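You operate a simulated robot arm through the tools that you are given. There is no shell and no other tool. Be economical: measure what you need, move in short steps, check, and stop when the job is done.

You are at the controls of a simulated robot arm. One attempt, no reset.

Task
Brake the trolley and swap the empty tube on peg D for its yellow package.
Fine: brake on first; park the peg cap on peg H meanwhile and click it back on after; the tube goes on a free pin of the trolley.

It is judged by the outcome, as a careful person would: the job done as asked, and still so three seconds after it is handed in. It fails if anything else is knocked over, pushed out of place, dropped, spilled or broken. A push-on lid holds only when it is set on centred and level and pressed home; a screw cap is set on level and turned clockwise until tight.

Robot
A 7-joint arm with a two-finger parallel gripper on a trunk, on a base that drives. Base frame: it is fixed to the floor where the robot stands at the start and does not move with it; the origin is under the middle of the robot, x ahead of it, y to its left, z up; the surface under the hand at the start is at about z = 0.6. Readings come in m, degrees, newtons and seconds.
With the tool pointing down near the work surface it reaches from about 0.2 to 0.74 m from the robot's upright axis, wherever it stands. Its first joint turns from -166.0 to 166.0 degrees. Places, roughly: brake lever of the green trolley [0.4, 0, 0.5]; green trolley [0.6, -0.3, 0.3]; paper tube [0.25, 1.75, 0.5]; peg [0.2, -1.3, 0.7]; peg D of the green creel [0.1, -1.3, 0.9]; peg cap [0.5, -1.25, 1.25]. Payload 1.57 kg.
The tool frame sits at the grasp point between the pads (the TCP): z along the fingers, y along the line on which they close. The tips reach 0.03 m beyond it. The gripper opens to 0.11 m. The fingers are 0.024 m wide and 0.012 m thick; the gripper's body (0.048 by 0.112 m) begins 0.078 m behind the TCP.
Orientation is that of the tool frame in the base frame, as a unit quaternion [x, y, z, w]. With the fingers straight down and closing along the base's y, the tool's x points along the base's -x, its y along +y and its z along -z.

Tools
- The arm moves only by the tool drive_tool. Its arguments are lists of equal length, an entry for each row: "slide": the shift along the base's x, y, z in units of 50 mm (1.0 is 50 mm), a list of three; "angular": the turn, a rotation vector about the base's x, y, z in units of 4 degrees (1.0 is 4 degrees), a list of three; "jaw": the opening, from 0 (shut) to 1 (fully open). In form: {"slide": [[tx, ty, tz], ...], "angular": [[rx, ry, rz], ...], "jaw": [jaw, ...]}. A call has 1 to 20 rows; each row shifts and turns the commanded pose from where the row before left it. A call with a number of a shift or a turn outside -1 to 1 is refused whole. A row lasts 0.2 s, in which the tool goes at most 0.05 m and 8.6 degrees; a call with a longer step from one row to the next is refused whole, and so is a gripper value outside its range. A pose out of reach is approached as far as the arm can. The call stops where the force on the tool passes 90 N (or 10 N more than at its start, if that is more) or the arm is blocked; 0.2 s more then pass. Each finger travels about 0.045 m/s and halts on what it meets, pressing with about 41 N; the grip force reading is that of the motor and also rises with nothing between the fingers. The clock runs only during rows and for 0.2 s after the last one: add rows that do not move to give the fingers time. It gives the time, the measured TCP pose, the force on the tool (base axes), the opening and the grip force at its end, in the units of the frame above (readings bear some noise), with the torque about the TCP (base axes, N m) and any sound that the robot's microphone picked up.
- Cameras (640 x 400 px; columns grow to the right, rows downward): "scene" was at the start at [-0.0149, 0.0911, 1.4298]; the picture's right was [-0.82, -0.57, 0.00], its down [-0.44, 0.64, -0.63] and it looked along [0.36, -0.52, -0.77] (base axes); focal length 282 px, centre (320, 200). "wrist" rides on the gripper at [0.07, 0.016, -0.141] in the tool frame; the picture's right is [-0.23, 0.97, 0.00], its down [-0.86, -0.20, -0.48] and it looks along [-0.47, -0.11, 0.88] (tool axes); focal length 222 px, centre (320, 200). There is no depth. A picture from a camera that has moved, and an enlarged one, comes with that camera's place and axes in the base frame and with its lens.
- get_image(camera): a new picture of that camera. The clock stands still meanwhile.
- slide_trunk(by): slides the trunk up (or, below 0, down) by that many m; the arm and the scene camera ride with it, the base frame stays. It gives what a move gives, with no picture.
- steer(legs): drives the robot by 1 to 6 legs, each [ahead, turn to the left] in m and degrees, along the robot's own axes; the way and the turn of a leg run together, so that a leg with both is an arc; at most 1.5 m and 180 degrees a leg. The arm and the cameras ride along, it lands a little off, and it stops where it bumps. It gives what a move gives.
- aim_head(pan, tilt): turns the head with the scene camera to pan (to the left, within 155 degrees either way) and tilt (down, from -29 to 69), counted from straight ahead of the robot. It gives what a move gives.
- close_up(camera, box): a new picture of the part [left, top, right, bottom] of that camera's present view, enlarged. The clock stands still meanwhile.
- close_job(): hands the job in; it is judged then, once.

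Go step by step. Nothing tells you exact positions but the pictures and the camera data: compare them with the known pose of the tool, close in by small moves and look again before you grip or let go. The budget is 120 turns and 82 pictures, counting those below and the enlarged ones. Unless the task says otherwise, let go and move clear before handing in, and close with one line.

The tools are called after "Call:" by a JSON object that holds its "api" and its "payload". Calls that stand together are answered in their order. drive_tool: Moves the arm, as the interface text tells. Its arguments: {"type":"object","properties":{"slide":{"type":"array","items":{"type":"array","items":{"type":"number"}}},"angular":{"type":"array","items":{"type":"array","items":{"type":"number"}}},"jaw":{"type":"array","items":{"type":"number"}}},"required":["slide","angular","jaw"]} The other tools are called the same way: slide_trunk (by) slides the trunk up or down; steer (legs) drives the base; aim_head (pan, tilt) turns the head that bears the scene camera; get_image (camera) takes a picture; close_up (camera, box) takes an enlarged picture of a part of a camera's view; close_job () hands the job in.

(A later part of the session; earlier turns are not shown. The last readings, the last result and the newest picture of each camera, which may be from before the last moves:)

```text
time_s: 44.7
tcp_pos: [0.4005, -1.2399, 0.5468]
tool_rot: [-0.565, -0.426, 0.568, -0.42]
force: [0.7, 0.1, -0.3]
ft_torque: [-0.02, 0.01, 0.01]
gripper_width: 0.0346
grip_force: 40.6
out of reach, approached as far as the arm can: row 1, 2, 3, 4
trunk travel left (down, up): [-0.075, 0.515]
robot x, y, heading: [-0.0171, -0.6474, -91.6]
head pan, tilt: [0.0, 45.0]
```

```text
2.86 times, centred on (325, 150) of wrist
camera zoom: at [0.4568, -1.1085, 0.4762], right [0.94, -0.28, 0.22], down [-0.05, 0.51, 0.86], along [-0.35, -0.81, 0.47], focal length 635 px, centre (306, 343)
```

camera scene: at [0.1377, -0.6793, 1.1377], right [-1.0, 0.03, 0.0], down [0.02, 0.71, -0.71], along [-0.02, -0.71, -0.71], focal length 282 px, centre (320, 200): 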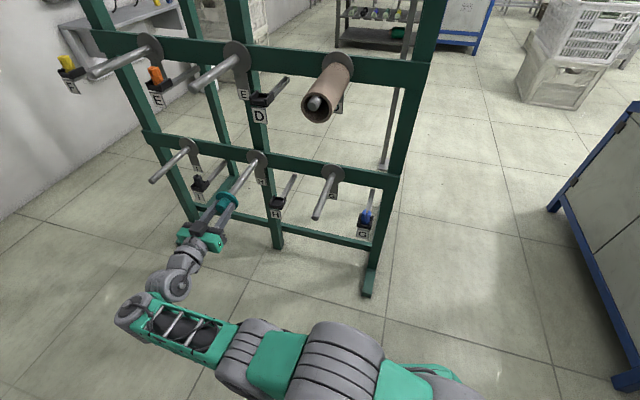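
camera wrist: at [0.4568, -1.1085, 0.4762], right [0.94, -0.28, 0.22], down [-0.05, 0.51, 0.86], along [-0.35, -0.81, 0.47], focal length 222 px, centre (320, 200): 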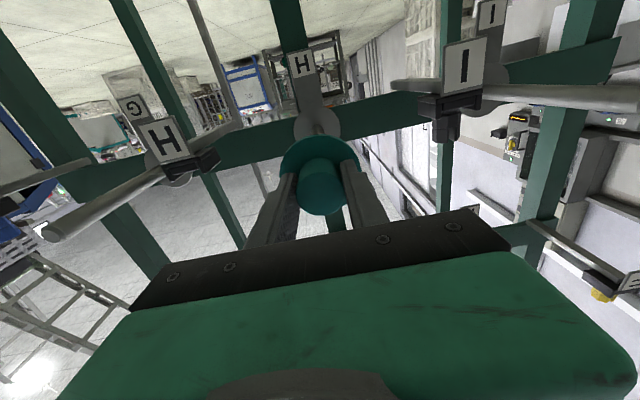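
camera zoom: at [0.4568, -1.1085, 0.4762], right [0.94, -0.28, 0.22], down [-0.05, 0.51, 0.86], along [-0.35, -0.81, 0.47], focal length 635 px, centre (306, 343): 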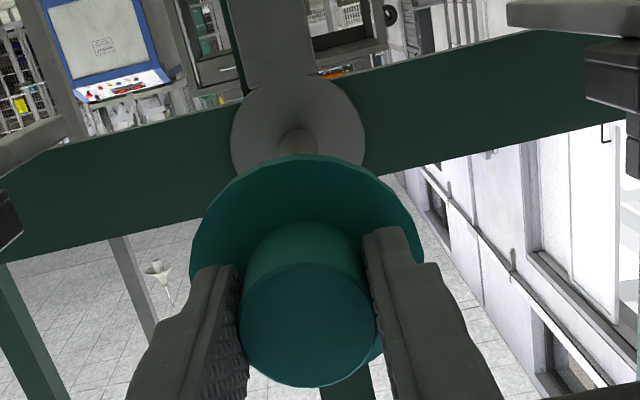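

The cap seems right at the peg tip, about 5 mm too far toward +x. I'll back off 3 cm, correct sideways, and look again.

Call:
{"api": "drive_tool", "payload": {"slide": [[0.06, 0.19, 0], [0.06, 0.19, 0], [0.06, 0.19, 0], [-0.09, 0.03, 0], [0, 0, 0]], "angular": [[0, 0, 0], [0, 0, 0], [0, 0, 0], [0, 0, 0], [0, 0, 0]], "jaw": [0, 0, 0, 0, 0]}}

Call:
{"api": "close_up", "payload": {"camera": "wrist", "box": [250, 80, 400, 220]}}

Call:
{"api": "close_up", "payload": {"camera": "scene", "box": [180, 140, 280, 250]}}

```text
time_s: 45.9
tcp_pos: [0.3961, -1.2364, 0.5486]
tool_rot: [-0.565, -0.427, 0.566, -0.422]
force: [-0.1, -0.2, 1.0]
ft_torque: [0.02, -0.03, -0.01]
gripper_width: 0.0349
grip_force: 40.8
out of reach, approached as far as the arm can: row 1, 2, 3
trunk travel left (down, up): [-0.075, 0.515]
robot x, y, heading: [-0.0197, -0.6515, -91.7]
head pan, tilt: [0.0, 45.0]
```

```text
2.86 times, centred on (325, 150) of wrist
camera zoom: at [0.4527, -1.1052, 0.4782], right [0.94, -0.27, 0.22], down [-0.05, 0.51, 0.86], along [-0.35, -0.81, 0.46], focal length 635 px, centre (306, 343)
```

zoom: 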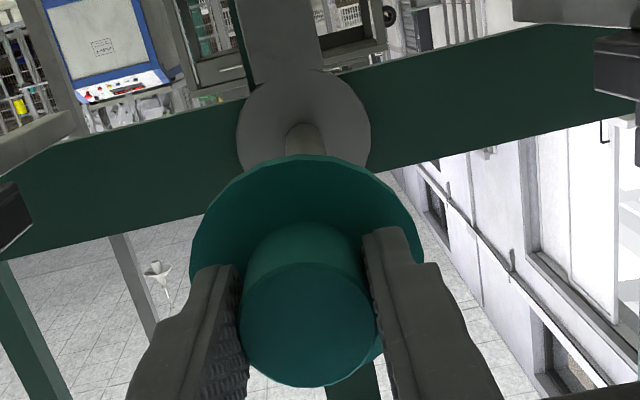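

```text
3.64 times, centred on (230, 195) of scene
camera zoom: at [0.1377, -0.6793, 1.1377], right [-1.0, 0.03, 0.0], down [0.02, 0.71, -0.71], along [-0.02, -0.71, -0.71], focal length 1026 px, centre (647, 218)
```

zoom: 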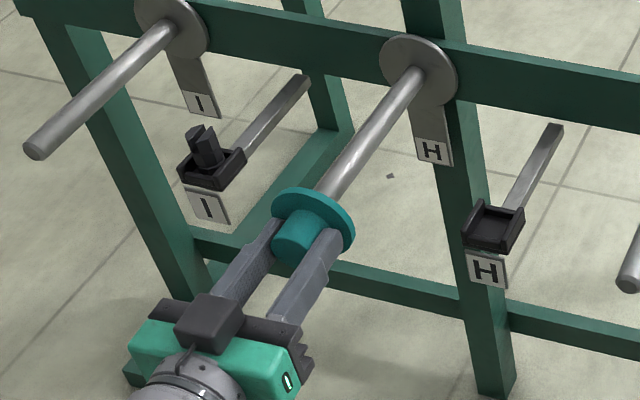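

I can't retract further in this posture because the base is slightly too near; backing the base 7 cm puts the hand mid-range for H.

Call:
{"api": "steer", "payload": {"legs": [[-0.07, 0]]}}

Call:
{"api": "close_up", "payload": {"camera": "wrist", "box": [250, 50, 400, 220]}}

Call:
{"api": "close_up", "payload": {"camera": "scene", "box": [180, 140, 280, 250]}}

```text
time_s: 47.0
tcp_pos: [0.3993, -1.165, 0.5479]
tool_rot: [-0.565, -0.427, 0.567, -0.421]
force: [-0.2, 0.6, -0.2]
ft_torque: [0.0, -0.04, 0.0]
gripper_width: 0.0345
grip_force: 40.9
trunk travel left (down, up): [-0.075, 0.515]
robot x, y, heading: [-0.0161, -0.5831, -91.8]
head pan, tilt: [0.0, 45.0]
```

```text
2.35 times, centred on (325, 135) of wrist
camera zoom: at [0.4553, -1.0337, 0.4781], right [0.94, -0.27, 0.22], down [-0.05, 0.51, 0.86], along [-0.35, -0.81, 0.46], focal length 523 px, centre (308, 353)
```

zoom: 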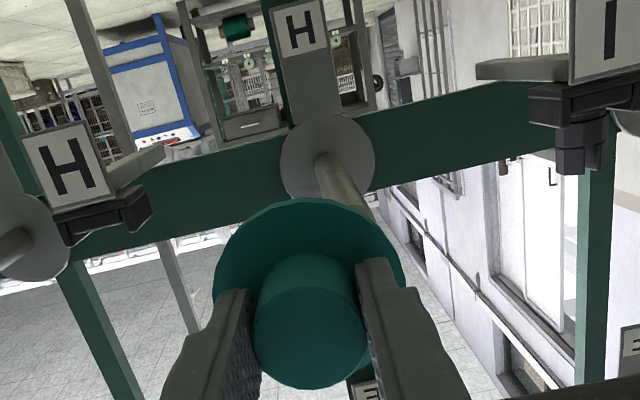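

```text
3.64 times, centred on (230, 195) of scene
camera zoom: at [0.1401, -0.6079, 1.1377], right [-1.0, 0.03, 0.0], down [0.02, 0.71, -0.71], along [-0.02, -0.71, -0.71], focal length 1026 px, centre (647, 218)
```

zoom: 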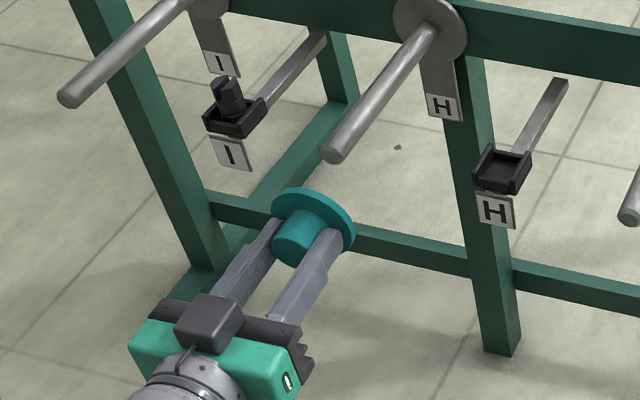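

Peg tip is about (0.389,−1.283,0.548). Moving onto its axis with a ~2–3 cm gap, then check.

Call:
{"api": "drive_tool", "payload": {"slide": [[0.22, 0, 0], [0, -0.5, 0], [0, 0, 0]], "angular": [[0, 0, 0], [0, 0, 0], [0, 0, 0]], "jaw": [0, 0, 0]}}

Call:
{"api": "close_up", "payload": {"camera": "wrist", "box": [250, 50, 400, 220]}}

Call:
{"api": "close_up", "payload": {"camera": "scene", "box": [180, 130, 260, 230]}}

```text
time_s: 47.8
tcp_pos: [0.4096, -1.19, 0.5494]
tool_rot: [-0.565, -0.428, 0.566, -0.421]
force: [-0.3, -0.3, -0.5]
ft_torque: [-0.04, -0.02, -0.01]
gripper_width: 0.0349
grip_force: 40.7
trunk travel left (down, up): [-0.075, 0.515]
robot x, y, heading: [-0.0175, -0.5858, -92.2]
head pan, tilt: [0.0, 45.0]
```

```text
2.35 times, centred on (325, 135) of wrist
camera zoom: at [0.4666, -1.0592, 0.4794], right [0.94, -0.27, 0.22], down [-0.05, 0.51, 0.86], along [-0.35, -0.81, 0.46], focal length 523 px, centre (308, 353)
```

zoom: 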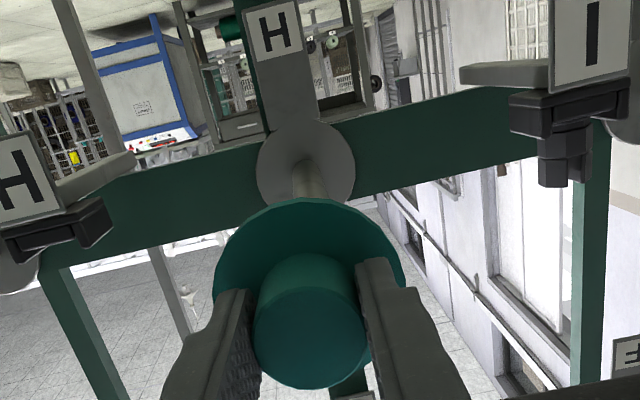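

```text
4.00 times, centred on (220, 180) of scene
camera zoom: at [0.1401, -0.6079, 1.1377], right [-1.0, 0.03, 0.0], down [0.02, 0.71, -0.71], along [-0.02, -0.71, -0.71], focal length 1128 px, centre (720, 280)
```

zoom: 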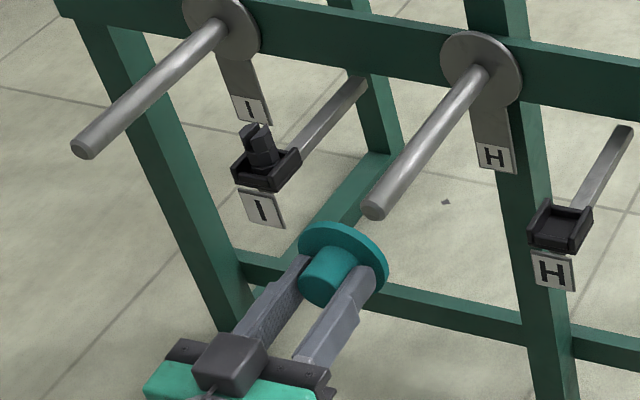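

From above the cap lies ~7 mm toward −x of the peg line, and the peg yaw is nearer 18°. Correcting both.

Call:
{"api": "drive_tool", "payload": {"slide": [[0.1, 0, 0], [0.1, 0, 0], [0, 0, 0]], "angular": [[0, 0, -0.25], [0, 0, -0.25], [0, 0, 0]], "jaw": [0, 0, 0]}}

Call:
{"api": "close_up", "payload": {"camera": "wrist", "box": [270, 90, 370, 190]}}

Call:
{"api": "close_up", "payload": {"camera": "scene", "box": [180, 130, 260, 230]}}

```text
time_s: 48.6
tcp_pos: [0.4152, -1.1903, 0.5504]
tool_rot: [-0.572, -0.418, 0.573, -0.413]
force: [0.3, -0.4, 0.7]
ft_torque: [0.04, -0.01, 0.02]
gripper_width: 0.0345
grip_force: 40.8
out of reach, approached as far as the arm can: row 2
trunk travel left (down, up): [-0.075, 0.515]
robot x, y, heading: [-0.0131, -0.5812, -91.9]
head pan, tilt: [0.0, 45.0]
```

```text
4.00 times, centred on (320, 140) of wrist
camera zoom: at [0.4756, -1.0601, 0.4804], right [0.93, -0.3, 0.22], down [-0.04, 0.51, 0.86], along [-0.37, -0.8, 0.46], focal length 888 px, centre (320, 440)
```

zoom: 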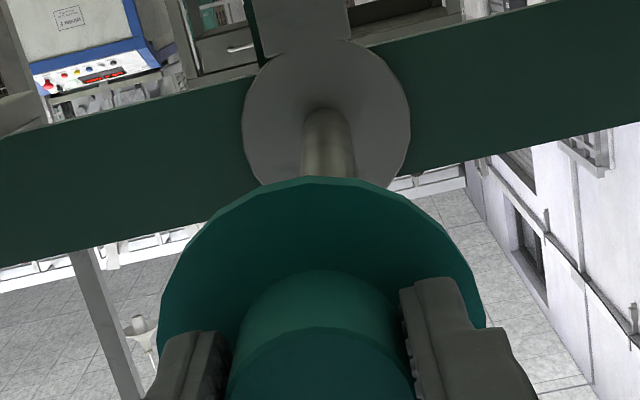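

```text
4.00 times, centred on (220, 180) of scene
camera zoom: at [0.1401, -0.6079, 1.1377], right [-1.0, 0.03, 0.0], down [0.02, 0.71, -0.71], along [-0.02, -0.71, -0.71], focal length 1128 px, centre (720, 280)
```

zoom: 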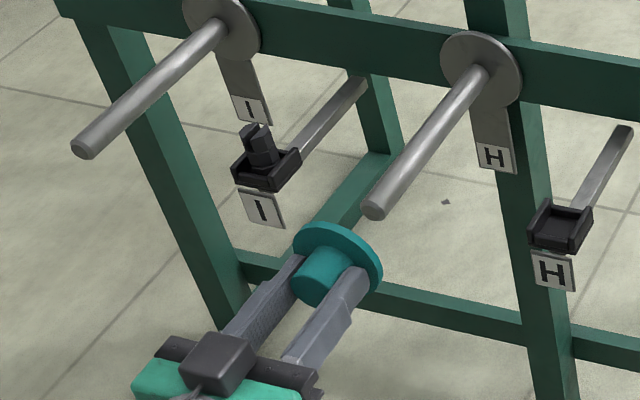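

Nearly aligned now. Moving in along the corrected line in small steps.

Call:
{"api": "drive_tool", "payload": {"slide": [[0, -0.3, -0.04], [-0.063, -0.19, 0], [-0.063, -0.19, 0], [0, 0, 0]], "angular": [[0, 0, 0], [0, 0, 0], [0, 0, 0], [0, 0, 0]], "jaw": [0, 0, 0, 0]}}

Call:
{"api": "close_up", "payload": {"camera": "scene", "box": [190, 130, 260, 220]}}

```text
time_s: 49.6
tcp_pos: [0.4073, -1.2236, 0.5477]
tool_rot: [-0.572, -0.417, 0.573, -0.412]
force: [-0.5, 0.5, 0.0]
ft_torque: [-0.01, 0.01, 0.02]
gripper_width: 0.0346
grip_force: 41.6
trunk travel left (down, up): [-0.075, 0.515]
robot x, y, heading: [-0.0146, -0.5797, -91.8]
head pan, tilt: [0.0, 45.0]
```

```text
4.44 times, centred on (225, 175) of scene
camera zoom: at [0.1401, -0.6079, 1.1377], right [-1.0, 0.03, 0.0], down [0.02, 0.71, -0.71], along [-0.02, -0.71, -0.71], focal length 1254 px, centre (742, 311)
```

zoom: 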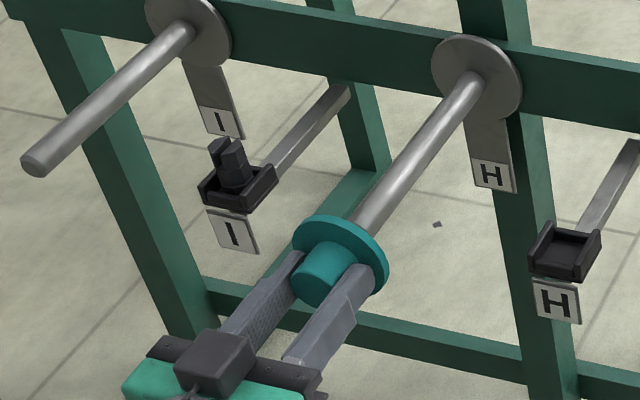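

About 2–3 mm lateral left. Correcting and pushing in until I feel contact.

Call:
{"api": "drive_tool", "payload": {"slide": [[0.045, -0.015, 0], [-0.032, -0.095, 0], [-0.032, -0.095, 0], [-0.032, -0.095, 0], [0, 0, 0]], "angular": [[0, 0, 0], [0, 0, 0], [0, 0, 0], [0, 0, 0], [0, 0, 0]], "jaw": [0, 0, 0, 0, 0]}}

```text
time_s: 50.8
tcp_pos: [0.404, -1.2397, 0.5473]
tool_rot: [-0.572, -0.417, 0.573, -0.413]
force: [0.4, -0.6, 0.0]
ft_torque: [0.03, -0.01, 0.0]
gripper_width: 0.0349
grip_force: 40.7
trunk travel left (down, up): [-0.075, 0.515]
robot x, y, heading: [-0.0187, -0.5829, -92.2]
head pan, tilt: [0.0, 45.0]
```

Call:
{"api": "drive_tool", "payload": {"slide": [[-0.032, -0.095, 0], [-0.032, -0.095, 0], [0, 0, 0]], "angular": [[0, 0, 0], [0, 0, 0], [0, 0, 0]], "jaw": [0, 0, 0]}}

Call:
{"api": "close_up", "payload": {"camera": "scene", "box": [190, 130, 260, 220]}}

```text
time_s: 51.6
tcp_pos: [0.3991, -1.2475, 0.5473]
tool_rot: [-0.573, -0.416, 0.574, -0.412]
force: [0.1, -0.7, 0.7]
ft_torque: [-0.01, -0.01, 0.01]
gripper_width: 0.0346
grip_force: 41.4
trunk travel left (down, up): [-0.075, 0.515]
robot x, y, heading: [-0.0152, -0.5821, -91.8]
head pan, tilt: [0.0, 45.0]
```

```text
4.44 times, centred on (225, 175) of scene
camera zoom: at [0.1401, -0.6079, 1.1377], right [-1.0, 0.03, 0.0], down [0.02, 0.71, -0.71], along [-0.02, -0.71, -0.71], focal length 1254 px, centre (742, 311)
```

zoom: 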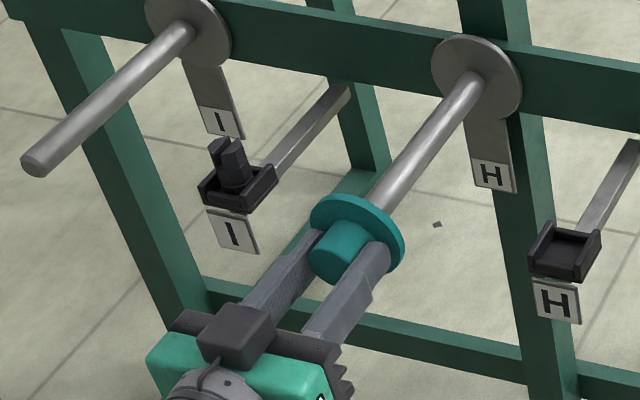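

The flange has reached the peg tip with no resistance, so it appears to be threading on. Continue pressing gently.

Call:
{"api": "drive_tool", "payload": {"slide": [[-0.032, -0.095, 0], [-0.032, -0.095, 0], [-0.032, -0.095, 0], [-0.032, -0.095, 0], [0, 0, 0]], "angular": [[0, 0, 0], [0, 0, 0], [0, 0, 0], [0, 0, 0], [0, 0, 0]], "jaw": [0, 0, 0, 0, 0]}}

Call:
{"api": "close_up", "payload": {"camera": "scene", "box": [190, 130, 260, 220]}}

```text
time_s: 52.8
tcp_pos: [0.3966, -1.2587, 0.5471]
tool_rot: [-0.57, -0.42, 0.572, -0.414]
force: [24.6, 33.6, -6.7]
ft_torque: [0.07, 0.05, 0.32]
gripper_width: 0.0348
grip_force: 41.1
out of reach, approached as far as the arm can: row 1, 4
trunk travel left (down, up): [-0.075, 0.515]
robot x, y, heading: [-0.0141, -0.5789, -91.5]
head pan, tilt: [0.0, 45.0]
```

```text
4.44 times, centred on (225, 175) of scene
camera zoom: at [0.1418, -0.6053, 1.1374], right [-1.0, 0.03, 0.0], down [0.02, 0.71, -0.71], along [-0.02, -0.71, -0.71], focal length 1254 px, centre (742, 311)
```

zoom: 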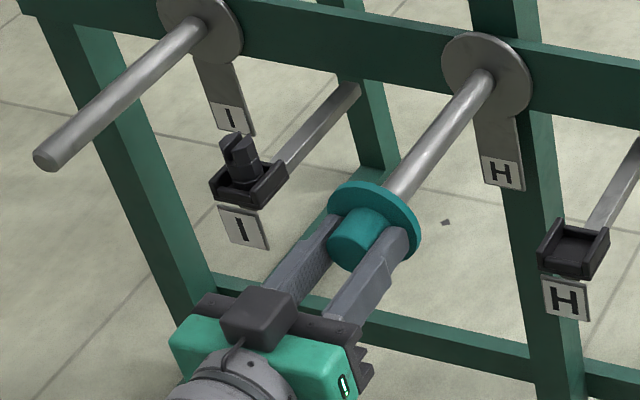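

There's now ~40 N of axial resistance with the peg inside the cap. I'll press slightly more, then release and look.

Call:
{"api": "drive_tool", "payload": {"slide": [[-0.05, -0.09, 0], [-0.06, -0.08, 0], [-0.05, -0.09, 0], [0, 0, 0]], "angular": [[0, 0, 0], [0, 0, 0], [0, 0, 0], [0, 0, 0]], "jaw": [0, 0, 0, 0]}}

```text
time_s: 53.4
tcp_pos: [0.3945, -1.2576, 0.5475]
tool_rot: [-0.569, -0.422, 0.572, -0.414]
force: [7.9, 27.9, 1.7]
ft_torque: [-0.08, -0.01, -0.04]
gripper_width: 0.0349
grip_force: 41.4
trunk travel left (down, up): [-0.075, 0.515]
robot x, y, heading: [-0.013, -0.5798, -90.9]
head pan, tilt: [0.0, 45.0]
stopped in row 3: the force on the tool passed its limit at 97 N (the readings are from after the stop); the commanded pose is now the measured one
```

It stopped firmly at 97 N, so it's home. Opening and backing off.

Call:
{"api": "drive_tool", "payload": {"slide": [[0, 0, 0], [0, 0, 0], [0, 0, 0], [0.06, 0.19, 0], [0.12, 0.38, 0], [0.12, 0.38, 0], [0.12, 0.38, 0], [0.06, 0.3, 0]], "angular": [[0, 0, 0], [0, 0, 0], [0, 0, 0], [0, 0, 0], [0, 0, 0], [0, 0, 0], [0, 0, 0], [0, 0, 0]], "jaw": [0.7, 0.7, 0.7, 0.7, 0.7, 0.7, 0.7, 0.7]}}

Call:
{"api": "get_image", "payload": {"camera": "wrist"}}

Call:
{"api": "close_up", "payload": {"camera": "scene", "box": [150, 60, 360, 220]}}

```text
time_s: 55.2
tcp_pos: [0.4228, -1.1825, 0.5463]
tool_rot: [-0.569, -0.421, 0.571, -0.415]
force: [-0.1, 0.8, 0.4]
ft_torque: [0.0, 0.0, 0.01]
gripper_width: 0.0769
grip_force: 0.1
out of reach, approached as far as the arm can: row 8
trunk travel left (down, up): [-0.075, 0.515]
robot x, y, heading: [-0.0144, -0.5796, -90.9]
head pan, tilt: [0.0, 45.0]
```

```text
31 pictures are left
camera wrist: at [0.4821, -1.0526, 0.477], right [0.93, -0.3, 0.22], down [-0.04, 0.51, 0.86], along [-0.36, -0.81, 0.46], focal length 222 px, centre (320, 200)
```

wrist: 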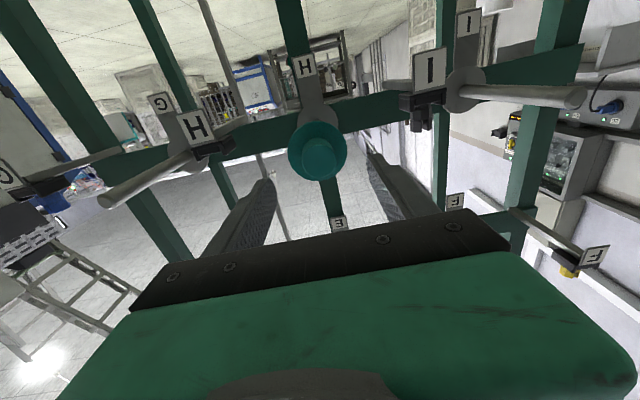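

```text
2.50 times, centred on (255, 140) of scene
camera zoom: at [0.1407, -0.6044, 1.1377], right [-1.0, 0.02, 0.0], down [0.01, 0.71, -0.71], along [-0.01, -0.71, -0.71], focal length 705 px, centre (482, 350)
```

zoom: 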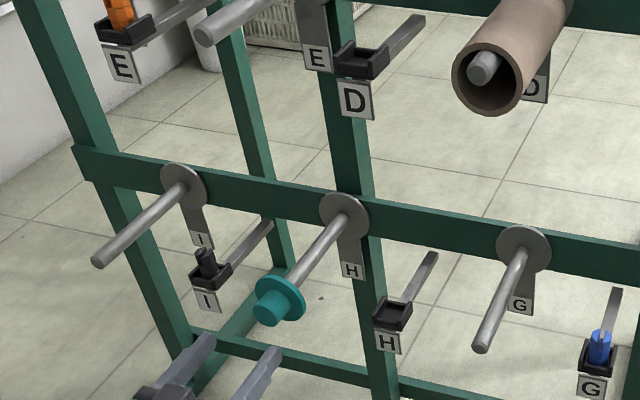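

The cap is parked on H. Next the tube: its rim is at about (0.128,−1.21,0.867). Raising the trunk, backing the base a little, and moving in front of D.

Call:
{"api": "slide_trunk", "payload": {"by": 0.3}}

Call:
{"api": "steer", "payload": {"legs": [[-0.14, 0]]}}

Call:
{"api": "drive_tool", "payload": {"slide": [[-0.9, 0, 0.1], [-0.9, 0, 0.1], [-0.9, 0, 0.1], [-0.9, 0, 0.1], [-0.9, 0, 0], [-0.5, 0, 0], [-0.3, -0.6, 0], [0, 0, 0]], "angular": [[0, 0, 0], [0, 0, 0], [0, 0, 0], [0, 0, 0], [0, 0, 0], [0, 0, 0], [0, 0, 0], [0, 0, 0]], "jaw": [0.9, 0.9, 0.9, 0.9, 0.9, 0.9, 0.9, 0.9]}}

```text
time_s: 58.2
tcp_pos: [0.4235, -1.1836, 0.8474]
tool_rot: [-0.569, -0.422, 0.571, -0.414]
force: [1.0, 1.1, 0.4]
ft_torque: [0.02, 0.0, -0.02]
gripper_width: 0.0769
grip_force: 0.1
trunk travel left (down, up): [-0.375, 0.215]
robot x, y, heading: [-0.0156, -0.5797, -91.1]
head pan, tilt: [0.0, 45.0]
```

```text
time_s: 59.5
tcp_pos: [0.4272, -1.0387, 0.846]
tool_rot: [-0.569, -0.423, 0.571, -0.414]
force: [0.0, 0.7, 0.2]
ft_torque: [-0.01, -0.01, -0.04]
gripper_width: 0.077
grip_force: 0.1
trunk travel left (down, up): [-0.375, 0.215]
robot x, y, heading: [-0.0154, -0.4385, -91.0]
head pan, tilt: [0.0, 45.0]
```

```text
time_s: 61.3
tcp_pos: [0.3679, -1.1494, 0.8671]
tool_rot: [-0.569, -0.424, 0.571, -0.414]
force: [-0.3, 0.1, 0.6]
ft_torque: [0.0, 0.02, 0.0]
gripper_width: 0.099
grip_force: 0.1
out of reach, approached as far as the arm can: row 1, 2, 3, 4, 5, 6
trunk travel left (down, up): [-0.375, 0.215]
robot x, y, heading: [-0.0132, -0.4393, -91.0]
head pan, tilt: [0.0, 45.0]
```

Near-range is limited, so I'll move across at this y (clear of the pegs) to D.

Call:
{"api": "drive_tool", "payload": {"slide": [[-0.85, 0.05, 0], [-0.85, 0.05, 0], [-0.85, 0, 0], [-0.85, 0, 0], [-0.85, 0, 0], [0, 0, 0]], "angular": [[0, 0, 0], [0, 0, 0], [0, 0, 0], [0, 0, 0], [0, 0, 0], [0, 0, 0]], "jaw": [0.9, 0.9, 0.9, 0.9, 0.9, 0.9]}}

Call:
{"api": "get_image", "payload": {"camera": "wrist"}}

```text
time_s: 62.7
tcp_pos: [0.2688, -1.2509, 0.8664]
tool_rot: [-0.569, -0.422, 0.571, -0.415]
force: [-1.0, 0.2, -0.2]
ft_torque: [-0.01, 0.0, -0.02]
gripper_width: 0.0989
grip_force: 0.1
out of reach, approached as far as the arm can: row 1, 2, 3, 4, 5
trunk travel left (down, up): [-0.375, 0.215]
robot x, y, heading: [-0.0117, -0.4368, -90.9]
head pan, tilt: [0.0, 45.0]
```

```text
29 pictures are left
camera wrist: at [0.328, -1.1205, 0.7958], right [0.93, -0.3, 0.22], down [-0.04, 0.51, 0.86], along [-0.37, -0.81, 0.46], focal length 222 px, centre (320, 200)
```

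wrist: 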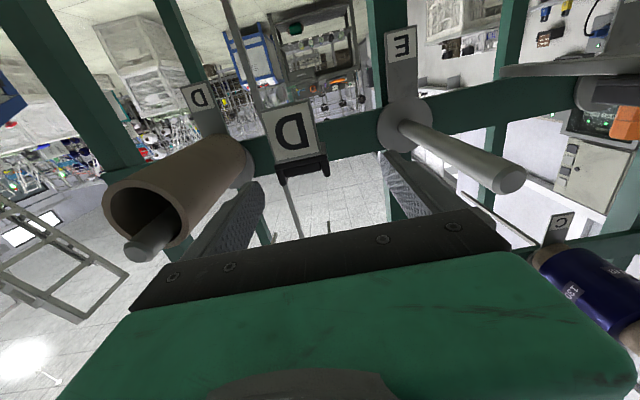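

The arm is sliding along a joint limit, so I must reset its posture. Backing the base away first, then pitching the tool down in free space.

Call:
{"api": "steer", "payload": {"legs": [[-0.25, 0]]}}

Call:
{"api": "drive_tool", "payload": {"slide": [[0, 0, 0.2], [0, 0, 0.2], [0, 0, 0.2], [0, 0, 0.2], [0, 0, 0.2], [0, 0, 0.2], [0, 0, 0.2], [0, 0, 0.2], [0, 0, 0.2], [0, 0, 0.2], [0, 0, 0], [0, 0, 0], [0, 0, 0], [0, 0, 0], [0, 0, 0], [0, 0, 0], [0, 0, 0], [0, 0, 0], [0, 0, 0], [0, 0, 0]], "angular": [[0.95, -0.3, 0], [0.95, -0.3, 0], [0.95, -0.3, 0], [0.95, -0.3, 0], [0.95, -0.3, 0], [0.95, -0.3, 0], [0.95, -0.3, 0], [0.95, -0.3, 0], [0.95, -0.3, 0], [0.95, -0.3, 0], [0.95, -0.3, 0], [0.95, -0.3, 0], [0.95, -0.3, 0], [0.95, -0.3, 0], [0.95, -0.3, 0], [0.95, -0.3, 0], [0.95, -0.3, 0], [0.95, -0.3, 0], [0.95, -0.3, 0], [0.95, -0.3, 0]], "jaw": [0.9, 0.9, 0.9, 0.9, 0.9, 0.9, 0.9, 0.9, 0.9, 0.9, 0.9, 0.9, 0.9, 0.9, 0.9, 0.9, 0.9, 0.9, 0.9, 0.9]}}

Call:
{"api": "get_image", "payload": {"camera": "scene"}}

```text
time_s: 64.6
tcp_pos: [0.2733, -0.9963, 0.8654]
tool_rot: [-0.57, -0.421, 0.572, -0.414]
force: [-0.3, 0.2, -0.5]
ft_torque: [0.02, 0.0, 0.0]
gripper_width: 0.0989
grip_force: 0.0
trunk travel left (down, up): [-0.375, 0.215]
robot x, y, heading: [-0.0115, -0.1832, -90.8]
head pan, tilt: [0.0, 45.0]
```

```text
time_s: 68.8
tcp_pos: [0.275, -0.8726, 0.8641]
tool_rot: [0.798, 0.591, -0.1, 0.07]
force: [-0.7, 0.4, 0.6]
ft_torque: [0.01, 0.04, -0.01]
gripper_width: 0.0986
grip_force: 0.0
out of reach, approached as far as the arm can: row 1, 2, 9, 10, 11, 12, 13, 14, 15, 16, 17, 18, 19, 20
trunk travel left (down, up): [-0.375, 0.215]
robot x, y, heading: [-0.0079, -0.1837, -90.7]
head pan, tilt: [0.0, 45.0]
```

```text
28 pictures are left
camera scene: at [0.1468, -0.2073, 1.4377], right [-1.0, 0.02, 0.0], down [0.01, 0.71, -0.71], along [-0.01, -0.71, -0.71], focal length 282 px, centre (320, 200)
```

scene: 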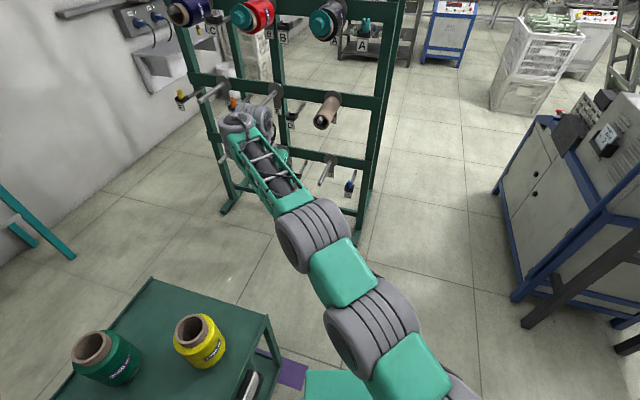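

Testing whether the hand can come back toward the robot now.

Call:
{"api": "drive_tool", "payload": {"slide": [[-0.3, 0.7, 0.1], [-0.3, 0.7, 0.1], [-0.3, 0.7, 0.1], [-0.3, 0.7, 0.1], [-0.3, 0.7, 0.1]], "angular": [[0.4, -0.13, 0], [0.4, -0.13, 0], [0.4, -0.13, 0], [0.4, -0.13, 0], [0.4, -0.13, 0]], "jaw": [0.9, 0.9, 0.9, 0.9, 0.9]}}

```text
time_s: 70.0
tcp_pos: [0.2073, -0.7038, 0.9042]
tool_rot: [0.803, 0.594, -0.041, 0.027]
force: [1.0, -0.7, -0.4]
ft_torque: [0.03, 0.02, 0.02]
gripper_width: 0.0988
grip_force: 0.1
out of reach, approached as far as the arm can: row 3, 4
trunk travel left (down, up): [-0.375, 0.215]
robot x, y, heading: [-0.0087, -0.1867, -90.8]
head pan, tilt: [0.0, 45.0]
```

It moves again. Returning to the posture from which the D approach worked before.

Call:
{"api": "drive_tool", "payload": {"slide": [[-0.84, 0.31, 0.1], [-0.84, 0.31, 0.1], [-0.84, 0.31, 0.1], [-0.84, 0.31, 0.1], [-0.84, 0.31, 0.1], [-0.84, 0.31, 0.1], [-0.84, 0.31, 0.1], [-0.84, 0.31, 0.1], [-0.84, 0.31, 0.1]], "angular": [[0.15, -0.05, 0.37], [0.15, -0.05, 0.37], [0.15, -0.05, 0.37], [0.15, -0.05, 0.37], [0.15, -0.05, 0.37], [0.15, -0.05, 0.37], [0.15, -0.05, 0.37], [0.15, -0.05, 0.37], [0.15, -0.05, 0.37]], "jaw": [0.9, 0.9, 0.9, 0.9, 0.9, 0.9, 0.9, 0.9, 0.9]}}

```text
time_s: 72.0
tcp_pos: [-0.1713, -0.5703, 0.9605]
tool_rot: [0.729, 0.684, 0.004, 0.005]
force: [0.2, -0.2, -0.4]
ft_torque: [0.05, 0.01, -0.03]
gripper_width: 0.0988
grip_force: 0.1
out of reach, approached as far as the arm can: row 3, 4
trunk travel left (down, up): [-0.375, 0.215]
robot x, y, heading: [-0.0089, -0.1816, -90.8]
head pan, tilt: [0.0, 45.0]
```

Driving back to the creel and repeating the pitch-up in front of D.

Call:
{"api": "steer", "payload": {"legs": [[0.27, 0]]}}

Call:
{"api": "drive_tool", "payload": {"slide": [[0.33, -0.29, -0.09], [0.33, -0.29, -0.09], [0.33, -0.29, -0.09], [0.33, -0.29, -0.09], [0.33, -0.29, -0.09], [0.33, -0.29, -0.09], [0.33, -0.29, -0.09], [0.33, -0.29, -0.09], [0.33, -0.29, -0.09], [0.33, -0.29, -0.09], [0.33, -0.29, -0.09], [0.33, -0.29, -0.09], [0.33, -0.29, -0.09], [0.33, -0.29, -0.09], [0.33, -0.29, -0.09], [0.33, -0.29, -0.09], [0.33, -0.29, -0.09], [0.33, -0.29, -0.09], [0.33, -0.29, -0.09], [0, 0, 0]], "angular": [[0, 0, -0.87], [0, 0, -0.87], [0, 0, -0.87], [0, 0, -0.87], [-1, 0.31, 0], [-1, 0.31, 0], [-1, 0.31, 0], [-1, 0.31, 0], [-1, 0.31, 0], [-1, 0.31, 0], [-1, 0.31, 0], [-1, 0.31, 0], [-1, 0.31, 0], [-1, 0.31, 0], [-1, 0.31, 0], [-1, 0.31, 0], [-1, 0.31, 0], [-1, 0.31, 0], [-1, 0.31, 0], [-1, 0.31, 0]], "jaw": [0.9, 0.9, 0.9, 0.9, 0.9, 0.9, 0.9, 0.9, 0.9, 0.9, 0.9, 0.9, 0.9, 0.9, 0.9, 0.9, 0.9, 0.9, 0.9, 0.9]}}

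Call:
{"api": "drive_tool", "payload": {"slide": [[0, 0, 0], [0, 0, 0], [0, 0, 0], [0, 0, 0], [0, 0, 0], [0, 0, 0]], "angular": [[-0.9, 0.28, 0], [-0.9, 0.28, 0], [-0.9, 0.28, 0], [-0.9, 0.28, 0], [-0.9, 0.28, 0], [-0.9, 0.28, 0]], "jaw": [0.9, 0.9, 0.9, 0.9, 0.9, 0.9]}}

Call:
{"api": "get_image", "payload": {"camera": "wrist"}}

```text
time_s: 73.9
tcp_pos: [-0.1721, -0.8391, 0.9612]
tool_rot: [0.727, 0.687, 0.005, 0.005]
force: [0.1, 0.6, -0.1]
ft_torque: [-0.03, -0.01, 0.04]
gripper_width: 0.099
grip_force: 0.0
trunk travel left (down, up): [-0.375, 0.215]
robot x, y, heading: [-0.0119, -0.4509, -90.5]
head pan, tilt: [0.0, 45.0]
```

```text
time_s: 78.1
tcp_pos: [0.1518, -1.1715, 0.9784]
tool_rot: [0.669, 0.498, -0.441, 0.332]
force: [-0.5, 0.0, -0.1]
ft_torque: [0.02, -0.01, 0.01]
gripper_width: 0.099
grip_force: 0.1
out of reach, approached as far as the arm can: row 5, 6, 7, 8, 9, 10, 11
trunk travel left (down, up): [-0.375, 0.215]
robot x, y, heading: [-0.0108, -0.4535, -90.3]
head pan, tilt: [0.0, 45.0]
```

```text
time_s: 79.5
tcp_pos: [0.1509, -1.172, 0.9787]
tool_rot: [0.568, 0.424, -0.565, 0.422]
force: [-1.0, -0.2, -0.3]
ft_torque: [0.0, 0.01, 0.01]
gripper_width: 0.0993
grip_force: 0.0
trunk travel left (down, up): [-0.375, 0.215]
robot x, y, heading: [-0.0144, -0.45, -90.7]
head pan, tilt: [0.0, 45.0]
```

```text
27 pictures are left
camera wrist: at [0.2081, -1.0399, 0.9096], right [0.93, -0.28, 0.23], down [-0.06, 0.51, 0.86], along [-0.35, -0.81, 0.46], focal length 222 px, centre (320, 200)
```

wrist: 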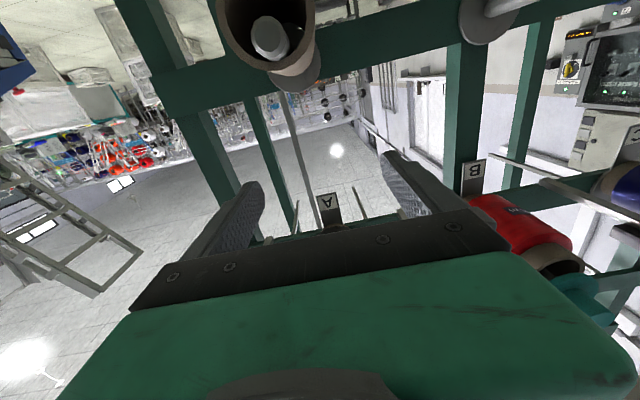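

I'm on the D axis but 11 cm high; backing off slightly and lowering.

Call:
{"api": "drive_tool", "payload": {"slide": [[0, 0.37, 0], [0, 0.37, 0], [0, 0, -0.75], [0, 0, -0.75], [0, 0, -0.73], [0, 0, 0]], "angular": [[0, 0, 0], [0, 0, 0], [0, 0, 0], [0, 0, 0], [0, 0, 0], [0, 0, 0]], "jaw": [0.9, 0.9, 0.9, 0.9, 0.9, 0.9]}}

Call:
{"api": "get_image", "payload": {"camera": "wrist"}}

Call:
{"api": "close_up", "payload": {"camera": "scene", "box": [250, 100, 370, 220]}}

```text
time_s: 80.9
tcp_pos: [0.1491, -1.1337, 0.8675]
tool_rot: [0.568, 0.424, -0.565, 0.422]
force: [-0.6, -0.5, -0.3]
ft_torque: [-0.01, -0.04, 0.02]
gripper_width: 0.099
grip_force: 0.0
trunk travel left (down, up): [-0.375, 0.215]
robot x, y, heading: [-0.0145, -0.4458, -90.7]
head pan, tilt: [0.0, 45.0]
```

```text
26 pictures are left
camera wrist: at [0.207, -1.0026, 0.7981], right [0.93, -0.28, 0.23], down [-0.06, 0.51, 0.86], along [-0.36, -0.81, 0.46], focal length 222 px, centre (320, 200)
```

wrist: 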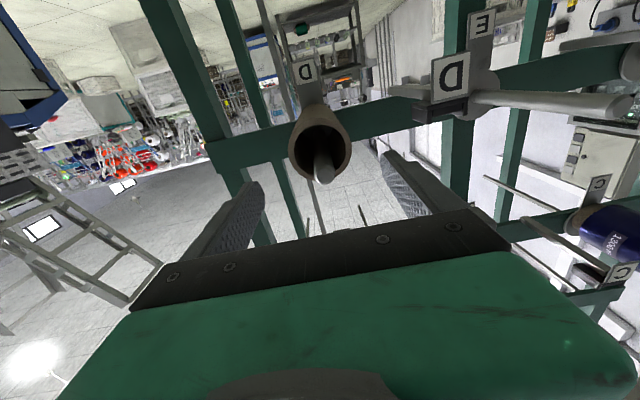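

```text
3.33 times, centred on (310, 160) of scene
camera zoom: at [0.1436, -0.4739, 1.4377], right [-1.0, 0.01, 0.0], down [0.01, 0.71, -0.71], along [-0.01, -0.71, -0.71], focal length 940 px, centre (353, 333)
```

zoom: 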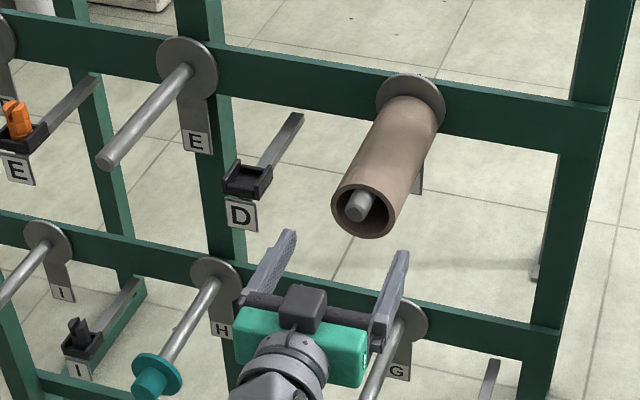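

Tube rim at (0.123,−1.227,0.859), well lined up. Dropping 7 mm, advancing over its end and gripping.

Call:
{"api": "drive_tool", "payload": {"slide": [[0, 0, -0.14], [-0.165, -0.56, 0], [-0.165, -0.56, 0], [-0.165, -0.56, 0], [-0.165, -0.56, 0], [0, 0, 0], [0, 0, 0], [0, 0, 0], [0, 0, 0], [0, 0, 0]], "angular": [[0, 0, 0], [0, 0, 0], [0, 0, 0], [0, 0, 0], [0, 0, 0], [0, 0, 0], [0, 0, 0], [0, 0, 0], [0, 0, 0], [0, 0, 0]], "jaw": [0.9, 0.9, 0.9, 0.9, 0.9, 0.9, 0, 0, 0, 0]}}

Call:
{"api": "close_up", "payload": {"camera": "scene", "box": [250, 100, 370, 220]}}

```text
time_s: 83.1
tcp_pos: [0.1169, -1.2442, 0.8617]
tool_rot: [0.569, 0.423, -0.566, 0.421]
force: [-0.2, 0.0, 0.1]
ft_torque: [-0.05, -0.01, 0.0]
gripper_width: 0.0673
grip_force: 32.9
trunk travel left (down, up): [-0.375, 0.215]
robot x, y, heading: [-0.0148, -0.4517, -90.4]
head pan, tilt: [0.0, 45.0]
```

```text
3.33 times, centred on (310, 160) of scene
camera zoom: at [0.1434, -0.4737, 1.4377], right [-1.0, 0.01, 0.0], down [0.01, 0.71, -0.71], along [-0.01, -0.71, -0.71], focal length 940 px, centre (353, 333)
```

zoom: 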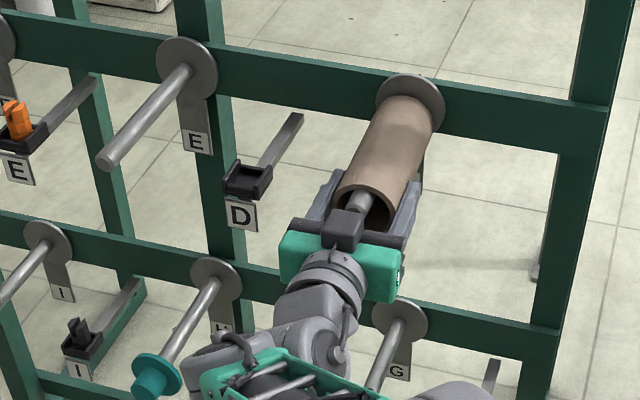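

Gripped (0.067 wide). Lifting ~1.5 cm to centre it on the peg and drawing it off along the axis.

Call:
{"api": "drive_tool", "payload": {"slide": [[0, 0, 0.15], [0, 0, 0.15], [0.116, 0.383, 0], [0.145, 0.478, 0], [0.145, 0.478, 0], [0.145, 0.478, 0], [0.145, 0.478, 0], [0.145, 0.478, 0], [0.145, 0.478, 0], [0, 0, 0]], "angular": [[0, 0, 0], [0, 0, 0], [0, 0, 0], [0, 0, 0], [0, 0, 0], [0, 0, 0], [0, 0, 0], [0, 0, 0], [0, 0, 0], [0, 0, 0]], "jaw": [0, 0, 0, 0, 0, 0, 0, 0, 0, 0]}}

Call:
{"api": "get_image", "payload": {"camera": "scene"}}

```text
time_s: 85.3
tcp_pos: [0.1651, -1.0829, 0.8766]
tool_rot: [0.569, 0.424, -0.565, 0.421]
force: [-0.1, -0.5, -0.6]
ft_torque: [0.03, 0.0, 0.02]
gripper_width: 0.0669
grip_force: 40.9
trunk travel left (down, up): [-0.375, 0.215]
robot x, y, heading: [-0.0117, -0.4504, -90.7]
head pan, tilt: [0.0, 45.0]
```

```text
23 pictures are left
camera scene: at [0.1435, -0.4736, 1.4377], right [-1.0, 0.01, 0.0], down [0.01, 0.71, -0.71], along [-0.01, -0.71, -0.71], focal length 282 px, centre (320, 200)
```

scene: 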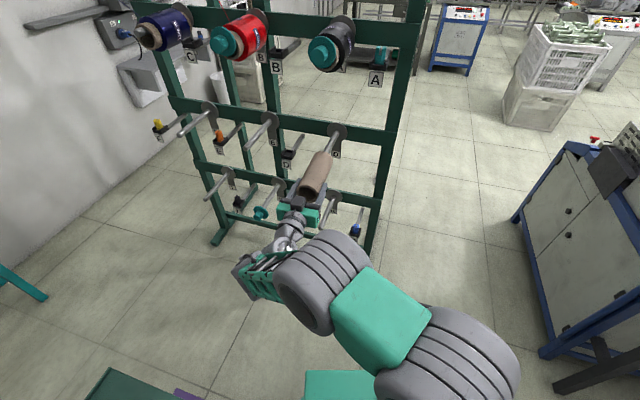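

A few more centimetres to clear the tip, then back the base away.

Call:
{"api": "drive_tool", "payload": {"slide": [[0.116, 0.383, 0], [0.116, 0.383, 0], [0.116, 0.383, 0], [0, 0, 0]], "angular": [[0, 0, 0], [0, 0, 0], [0, 0, 0], [0, 0, 0]], "jaw": [0, 0, 0, 0]}}

Call:
{"api": "steer", "payload": {"legs": [[-0.2, 0]]}}

```text
time_s: 86.3
tcp_pos: [0.1832, -1.0252, 0.875]
tool_rot: [0.569, 0.424, -0.566, 0.421]
force: [0.4, 1.1, -0.6]
ft_torque: [0.04, -0.03, 0.05]
gripper_width: 0.0671
grip_force: 40.6
trunk travel left (down, up): [-0.375, 0.215]
robot x, y, heading: [-0.0118, -0.4475, -90.7]
head pan, tilt: [0.0, 45.0]
```

```text
time_s: 87.9
tcp_pos: [0.1856, -0.8133, 0.8749]
tool_rot: [0.569, 0.425, -0.565, 0.421]
force: [0.5, 0.6, -0.9]
ft_torque: [0.04, -0.04, 0.01]
gripper_width: 0.067
grip_force: 40.9
trunk travel left (down, up): [-0.375, 0.215]
robot x, y, heading: [-0.0088, -0.2377, -90.7]
head pan, tilt: [0.0, 45.0]
```

Tube is free. Pitching it to hang downward while bringing the hand in, then raising the trunk.

Call:
{"api": "drive_tool", "payload": {"slide": [[-0.356, 0.2, 0.1], [-0.356, 0.2, 0.1], [-0.356, 0.2, 0.1], [-0.356, 0.2, 0.1], [-0.356, 0.2, 0.1], [-0.356, 0.2, 0.1], [-0.356, 0.2, 0.1], [-0.356, 0.2, 0.1], [-0.356, 0.2, 0.1], [-0.356, 0.2, 0.1], [-0.356, 0.2, 0.1], [-0.356, 0.2, 0.1], [-0.356, 0.2, 0.1], [-0.356, 0.2, 0.1], [-0.356, 0.2, 0.1], [-0.356, 0.2, 0.1], [-0.356, 0.2, 0.1], [-0.356, 0.2, 0.1], [-0.356, 0.2, 0.1], [-0.356, 0.2, 0.1]], "angular": [[1, -0.3, 0], [1, -0.3, 0], [1, -0.3, 0], [1, -0.3, 0], [1, -0.3, 0], [1, -0.3, 0], [1, -0.3, 0], [1, -0.3, 0], [1, -0.3, 0], [1, -0.3, 0], [1, -0.3, 0], [1, -0.3, 0], [1, -0.3, 0], [1, -0.3, 0], [1, -0.3, 0], [1, -0.3, 0], [1, -0.3, 0], [1, -0.3, 0], [1, -0.3, 0], [1, -0.3, 0]], "jaw": [0, 0, 0, 0, 0, 0, 0, 0, 0, 0, 0, 0, 0, 0, 0, 0, 0, 0, 0, 0]}}

Call:
{"api": "slide_trunk", "payload": {"by": 0.2}}

```text
time_s: 92.1
tcp_pos: [-0.1684, -0.6127, 0.9743]
tool_rot: [0.801, 0.597, -0.041, 0.034]
force: [-0.3, -0.2, -2.1]
ft_torque: [0.02, 0.01, 0.0]
gripper_width: 0.067
grip_force: 40.8
trunk travel left (down, up): [-0.375, 0.215]
robot x, y, heading: [-0.0121, -0.2379, -90.4]
head pan, tilt: [0.0, 45.0]
```

```text
time_s: 94.3
tcp_pos: [-0.1689, -0.6124, 1.1753]
tool_rot: [0.802, 0.596, -0.042, 0.033]
force: [-1.3, 0.2, -0.8]
ft_torque: [-0.03, 0.04, -0.01]
gripper_width: 0.0673
grip_force: 40.4
trunk travel left (down, up): [-0.575, 0.015]
robot x, y, heading: [-0.0103, -0.2375, -90.8]
head pan, tilt: [0.0, 45.0]
```

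Turning left toward the trolley and taking a look.

Call:
{"api": "drive_tool", "payload": {"slide": [[0, 0, 0], [0, 0, 0]], "angular": [[0.73, -0.23, 0], [0.73, -0.23, 0]], "jaw": [0, 0]}}

Call:
{"api": "steer", "payload": {"legs": [[0, 90], [0.05, 0]]}}

Call:
{"api": "aim_head", "payload": {"pan": 0, "tilt": 55}}

Call:
{"api": "get_image", "payload": {"camera": "scene"}}

Call:
{"api": "get_image", "payload": {"camera": "wrist"}}

```text
time_s: 94.9
tcp_pos: [-0.1685, -0.6138, 1.1737]
tool_rot: [0.802, 0.597, 0.002, 0.002]
force: [0.6, 0.1, -0.9]
ft_torque: [-0.01, 0.02, 0.02]
gripper_width: 0.0672
grip_force: 40.2
trunk travel left (down, up): [-0.575, 0.015]
robot x, y, heading: [-0.0129, -0.2393, -90.4]
head pan, tilt: [0.0, 45.0]
```

```text
time_s: 99.6
tcp_pos: [0.4083, -0.4099, 1.1738]
tool_rot: [0.161, 0.987, 0.003, 0.001]
force: [1.5, -0.4, -1.1]
ft_torque: [0.01, 0.01, 0.02]
gripper_width: 0.0674
grip_force: 41.1
trunk travel left (down, up): [-0.575, 0.015]
robot x, y, heading: [0.0374, -0.2418, -2.4]
head pan, tilt: [0.0, 45.0]
```

```text
time_s: 100.3
tcp_pos: [0.4097, -0.4085, 1.1743]
tool_rot: [0.161, 0.987, 0.002, 0.0]
force: [0.1, -0.5, -0.4]
ft_torque: [0.0, 0.0, 0.0]
gripper_width: 0.0675
grip_force: 41.7
trunk travel left (down, up): [-0.575, 0.015]
robot x, y, heading: [0.0406, -0.2411, -2.6]
head pan, tilt: [0.0, 55.0]
```

```text
22 pictures are left
camera scene: at [0.0594, -0.087, 1.6243], right [-0.04, -1.0, 0.0], down [-0.82, 0.03, -0.57], along [0.57, -0.02, -0.82], focal length 282 px, centre (320, 200)
```

scene: 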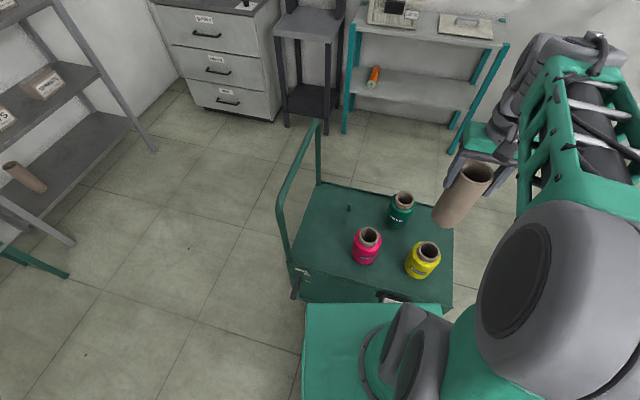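

```text
21 pictures are left
camera wrist: at [0.3489, -0.3728, 1.3152], right [0.52, 0.85, 0.0], down [0.75, -0.46, 0.48], along [0.41, -0.25, -0.88], focal length 222 px, centre (320, 200)
```

wrist: 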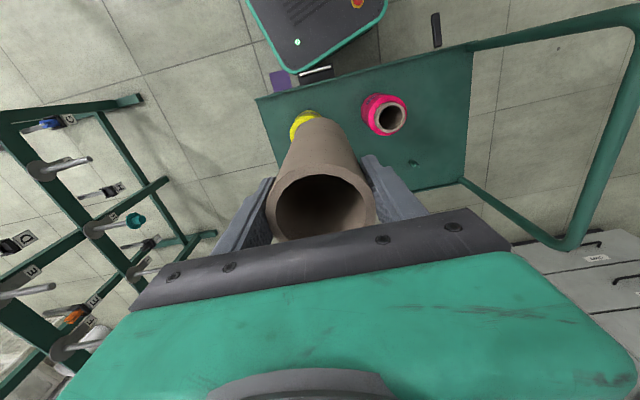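

The free pin is around (0.73,−0.233, top ≈0.6). Carrying the tube over it at a safe height.

Call:
{"api": "drive_tool", "payload": {"slide": [[0.8, 0.44, -0.15], [0.8, 0.44, -0.15], [0.8, 0.44, -0.15], [0.8, 0.44, -0.15], [0.8, 0.44, -0.15], [0.8, 0.44, -0.15], [0.8, 0.44, -0.15], [0.8, 0.44, -0.15], [0, 0, 0]], "angular": [[0, 0, 0], [0, 0, 0], [0, 0, 0], [0, 0, 0], [0, 0, 0], [0, 0, 0], [0, 0, 0], [0, 0, 0], [0, 0, 0]], "jaw": [0, 0, 0, 0, 0, 0, 0, 0, 0]}}

Call:
{"api": "slide_trunk", "payload": {"by": -0.2}}

Call:
{"api": "get_image", "payload": {"camera": "wrist"}}

Call:
{"api": "get_image", "payload": {"camera": "scene"}}

```text
time_s: 102.3
tcp_pos: [0.7272, -0.2346, 1.114]
tool_rot: [0.161, 0.987, 0.002, 0.001]
force: [0.0, 0.8, -1.0]
ft_torque: [0.02, -0.02, 0.02]
gripper_width: 0.0672
grip_force: 40.5
trunk travel left (down, up): [-0.575, 0.015]
robot x, y, heading: [0.0394, -0.2458, -2.3]
head pan, tilt: [0.0, 55.0]
```

```text
time_s: 104.5
tcp_pos: [0.7272, -0.2355, 0.9136]
tool_rot: [0.161, 0.987, 0.003, 0.0]
force: [0.1, 0.3, -0.8]
ft_torque: [0.03, 0.02, 0.0]
gripper_width: 0.067
grip_force: 41.4
trunk travel left (down, up): [-0.375, 0.215]
robot x, y, heading: [0.0366, -0.2375, -2.2]
head pan, tilt: [0.0, 55.0]
```

```text
20 pictures are left
camera wrist: at [0.6671, -0.1984, 1.0548], right [0.52, 0.85, 0.0], down [0.75, -0.46, 0.48], along [0.41, -0.25, -0.88], focal length 222 px, centre (320, 200)
```

wrist: 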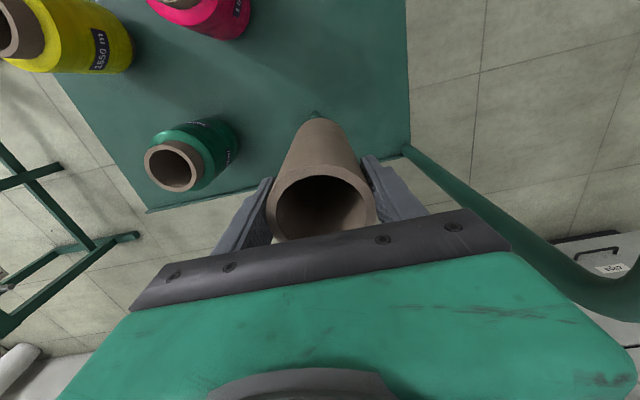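

```text
19 pictures are left
camera scene: at [0.0593, -0.087, 1.4243], right [-0.04, -1.0, 0.0], down [-0.82, 0.03, -0.57], along [0.57, -0.02, -0.82], focal length 282 px, centre (320, 200)
```

scene: 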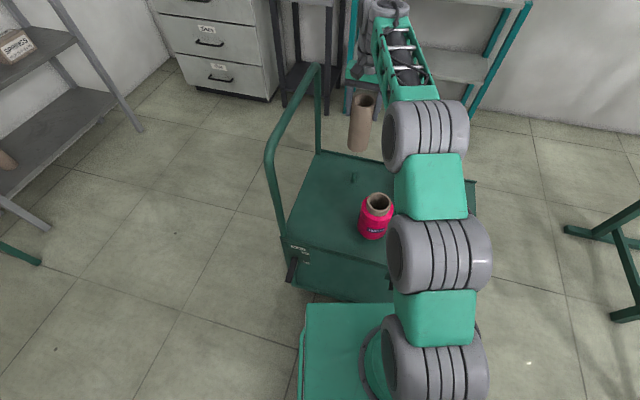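

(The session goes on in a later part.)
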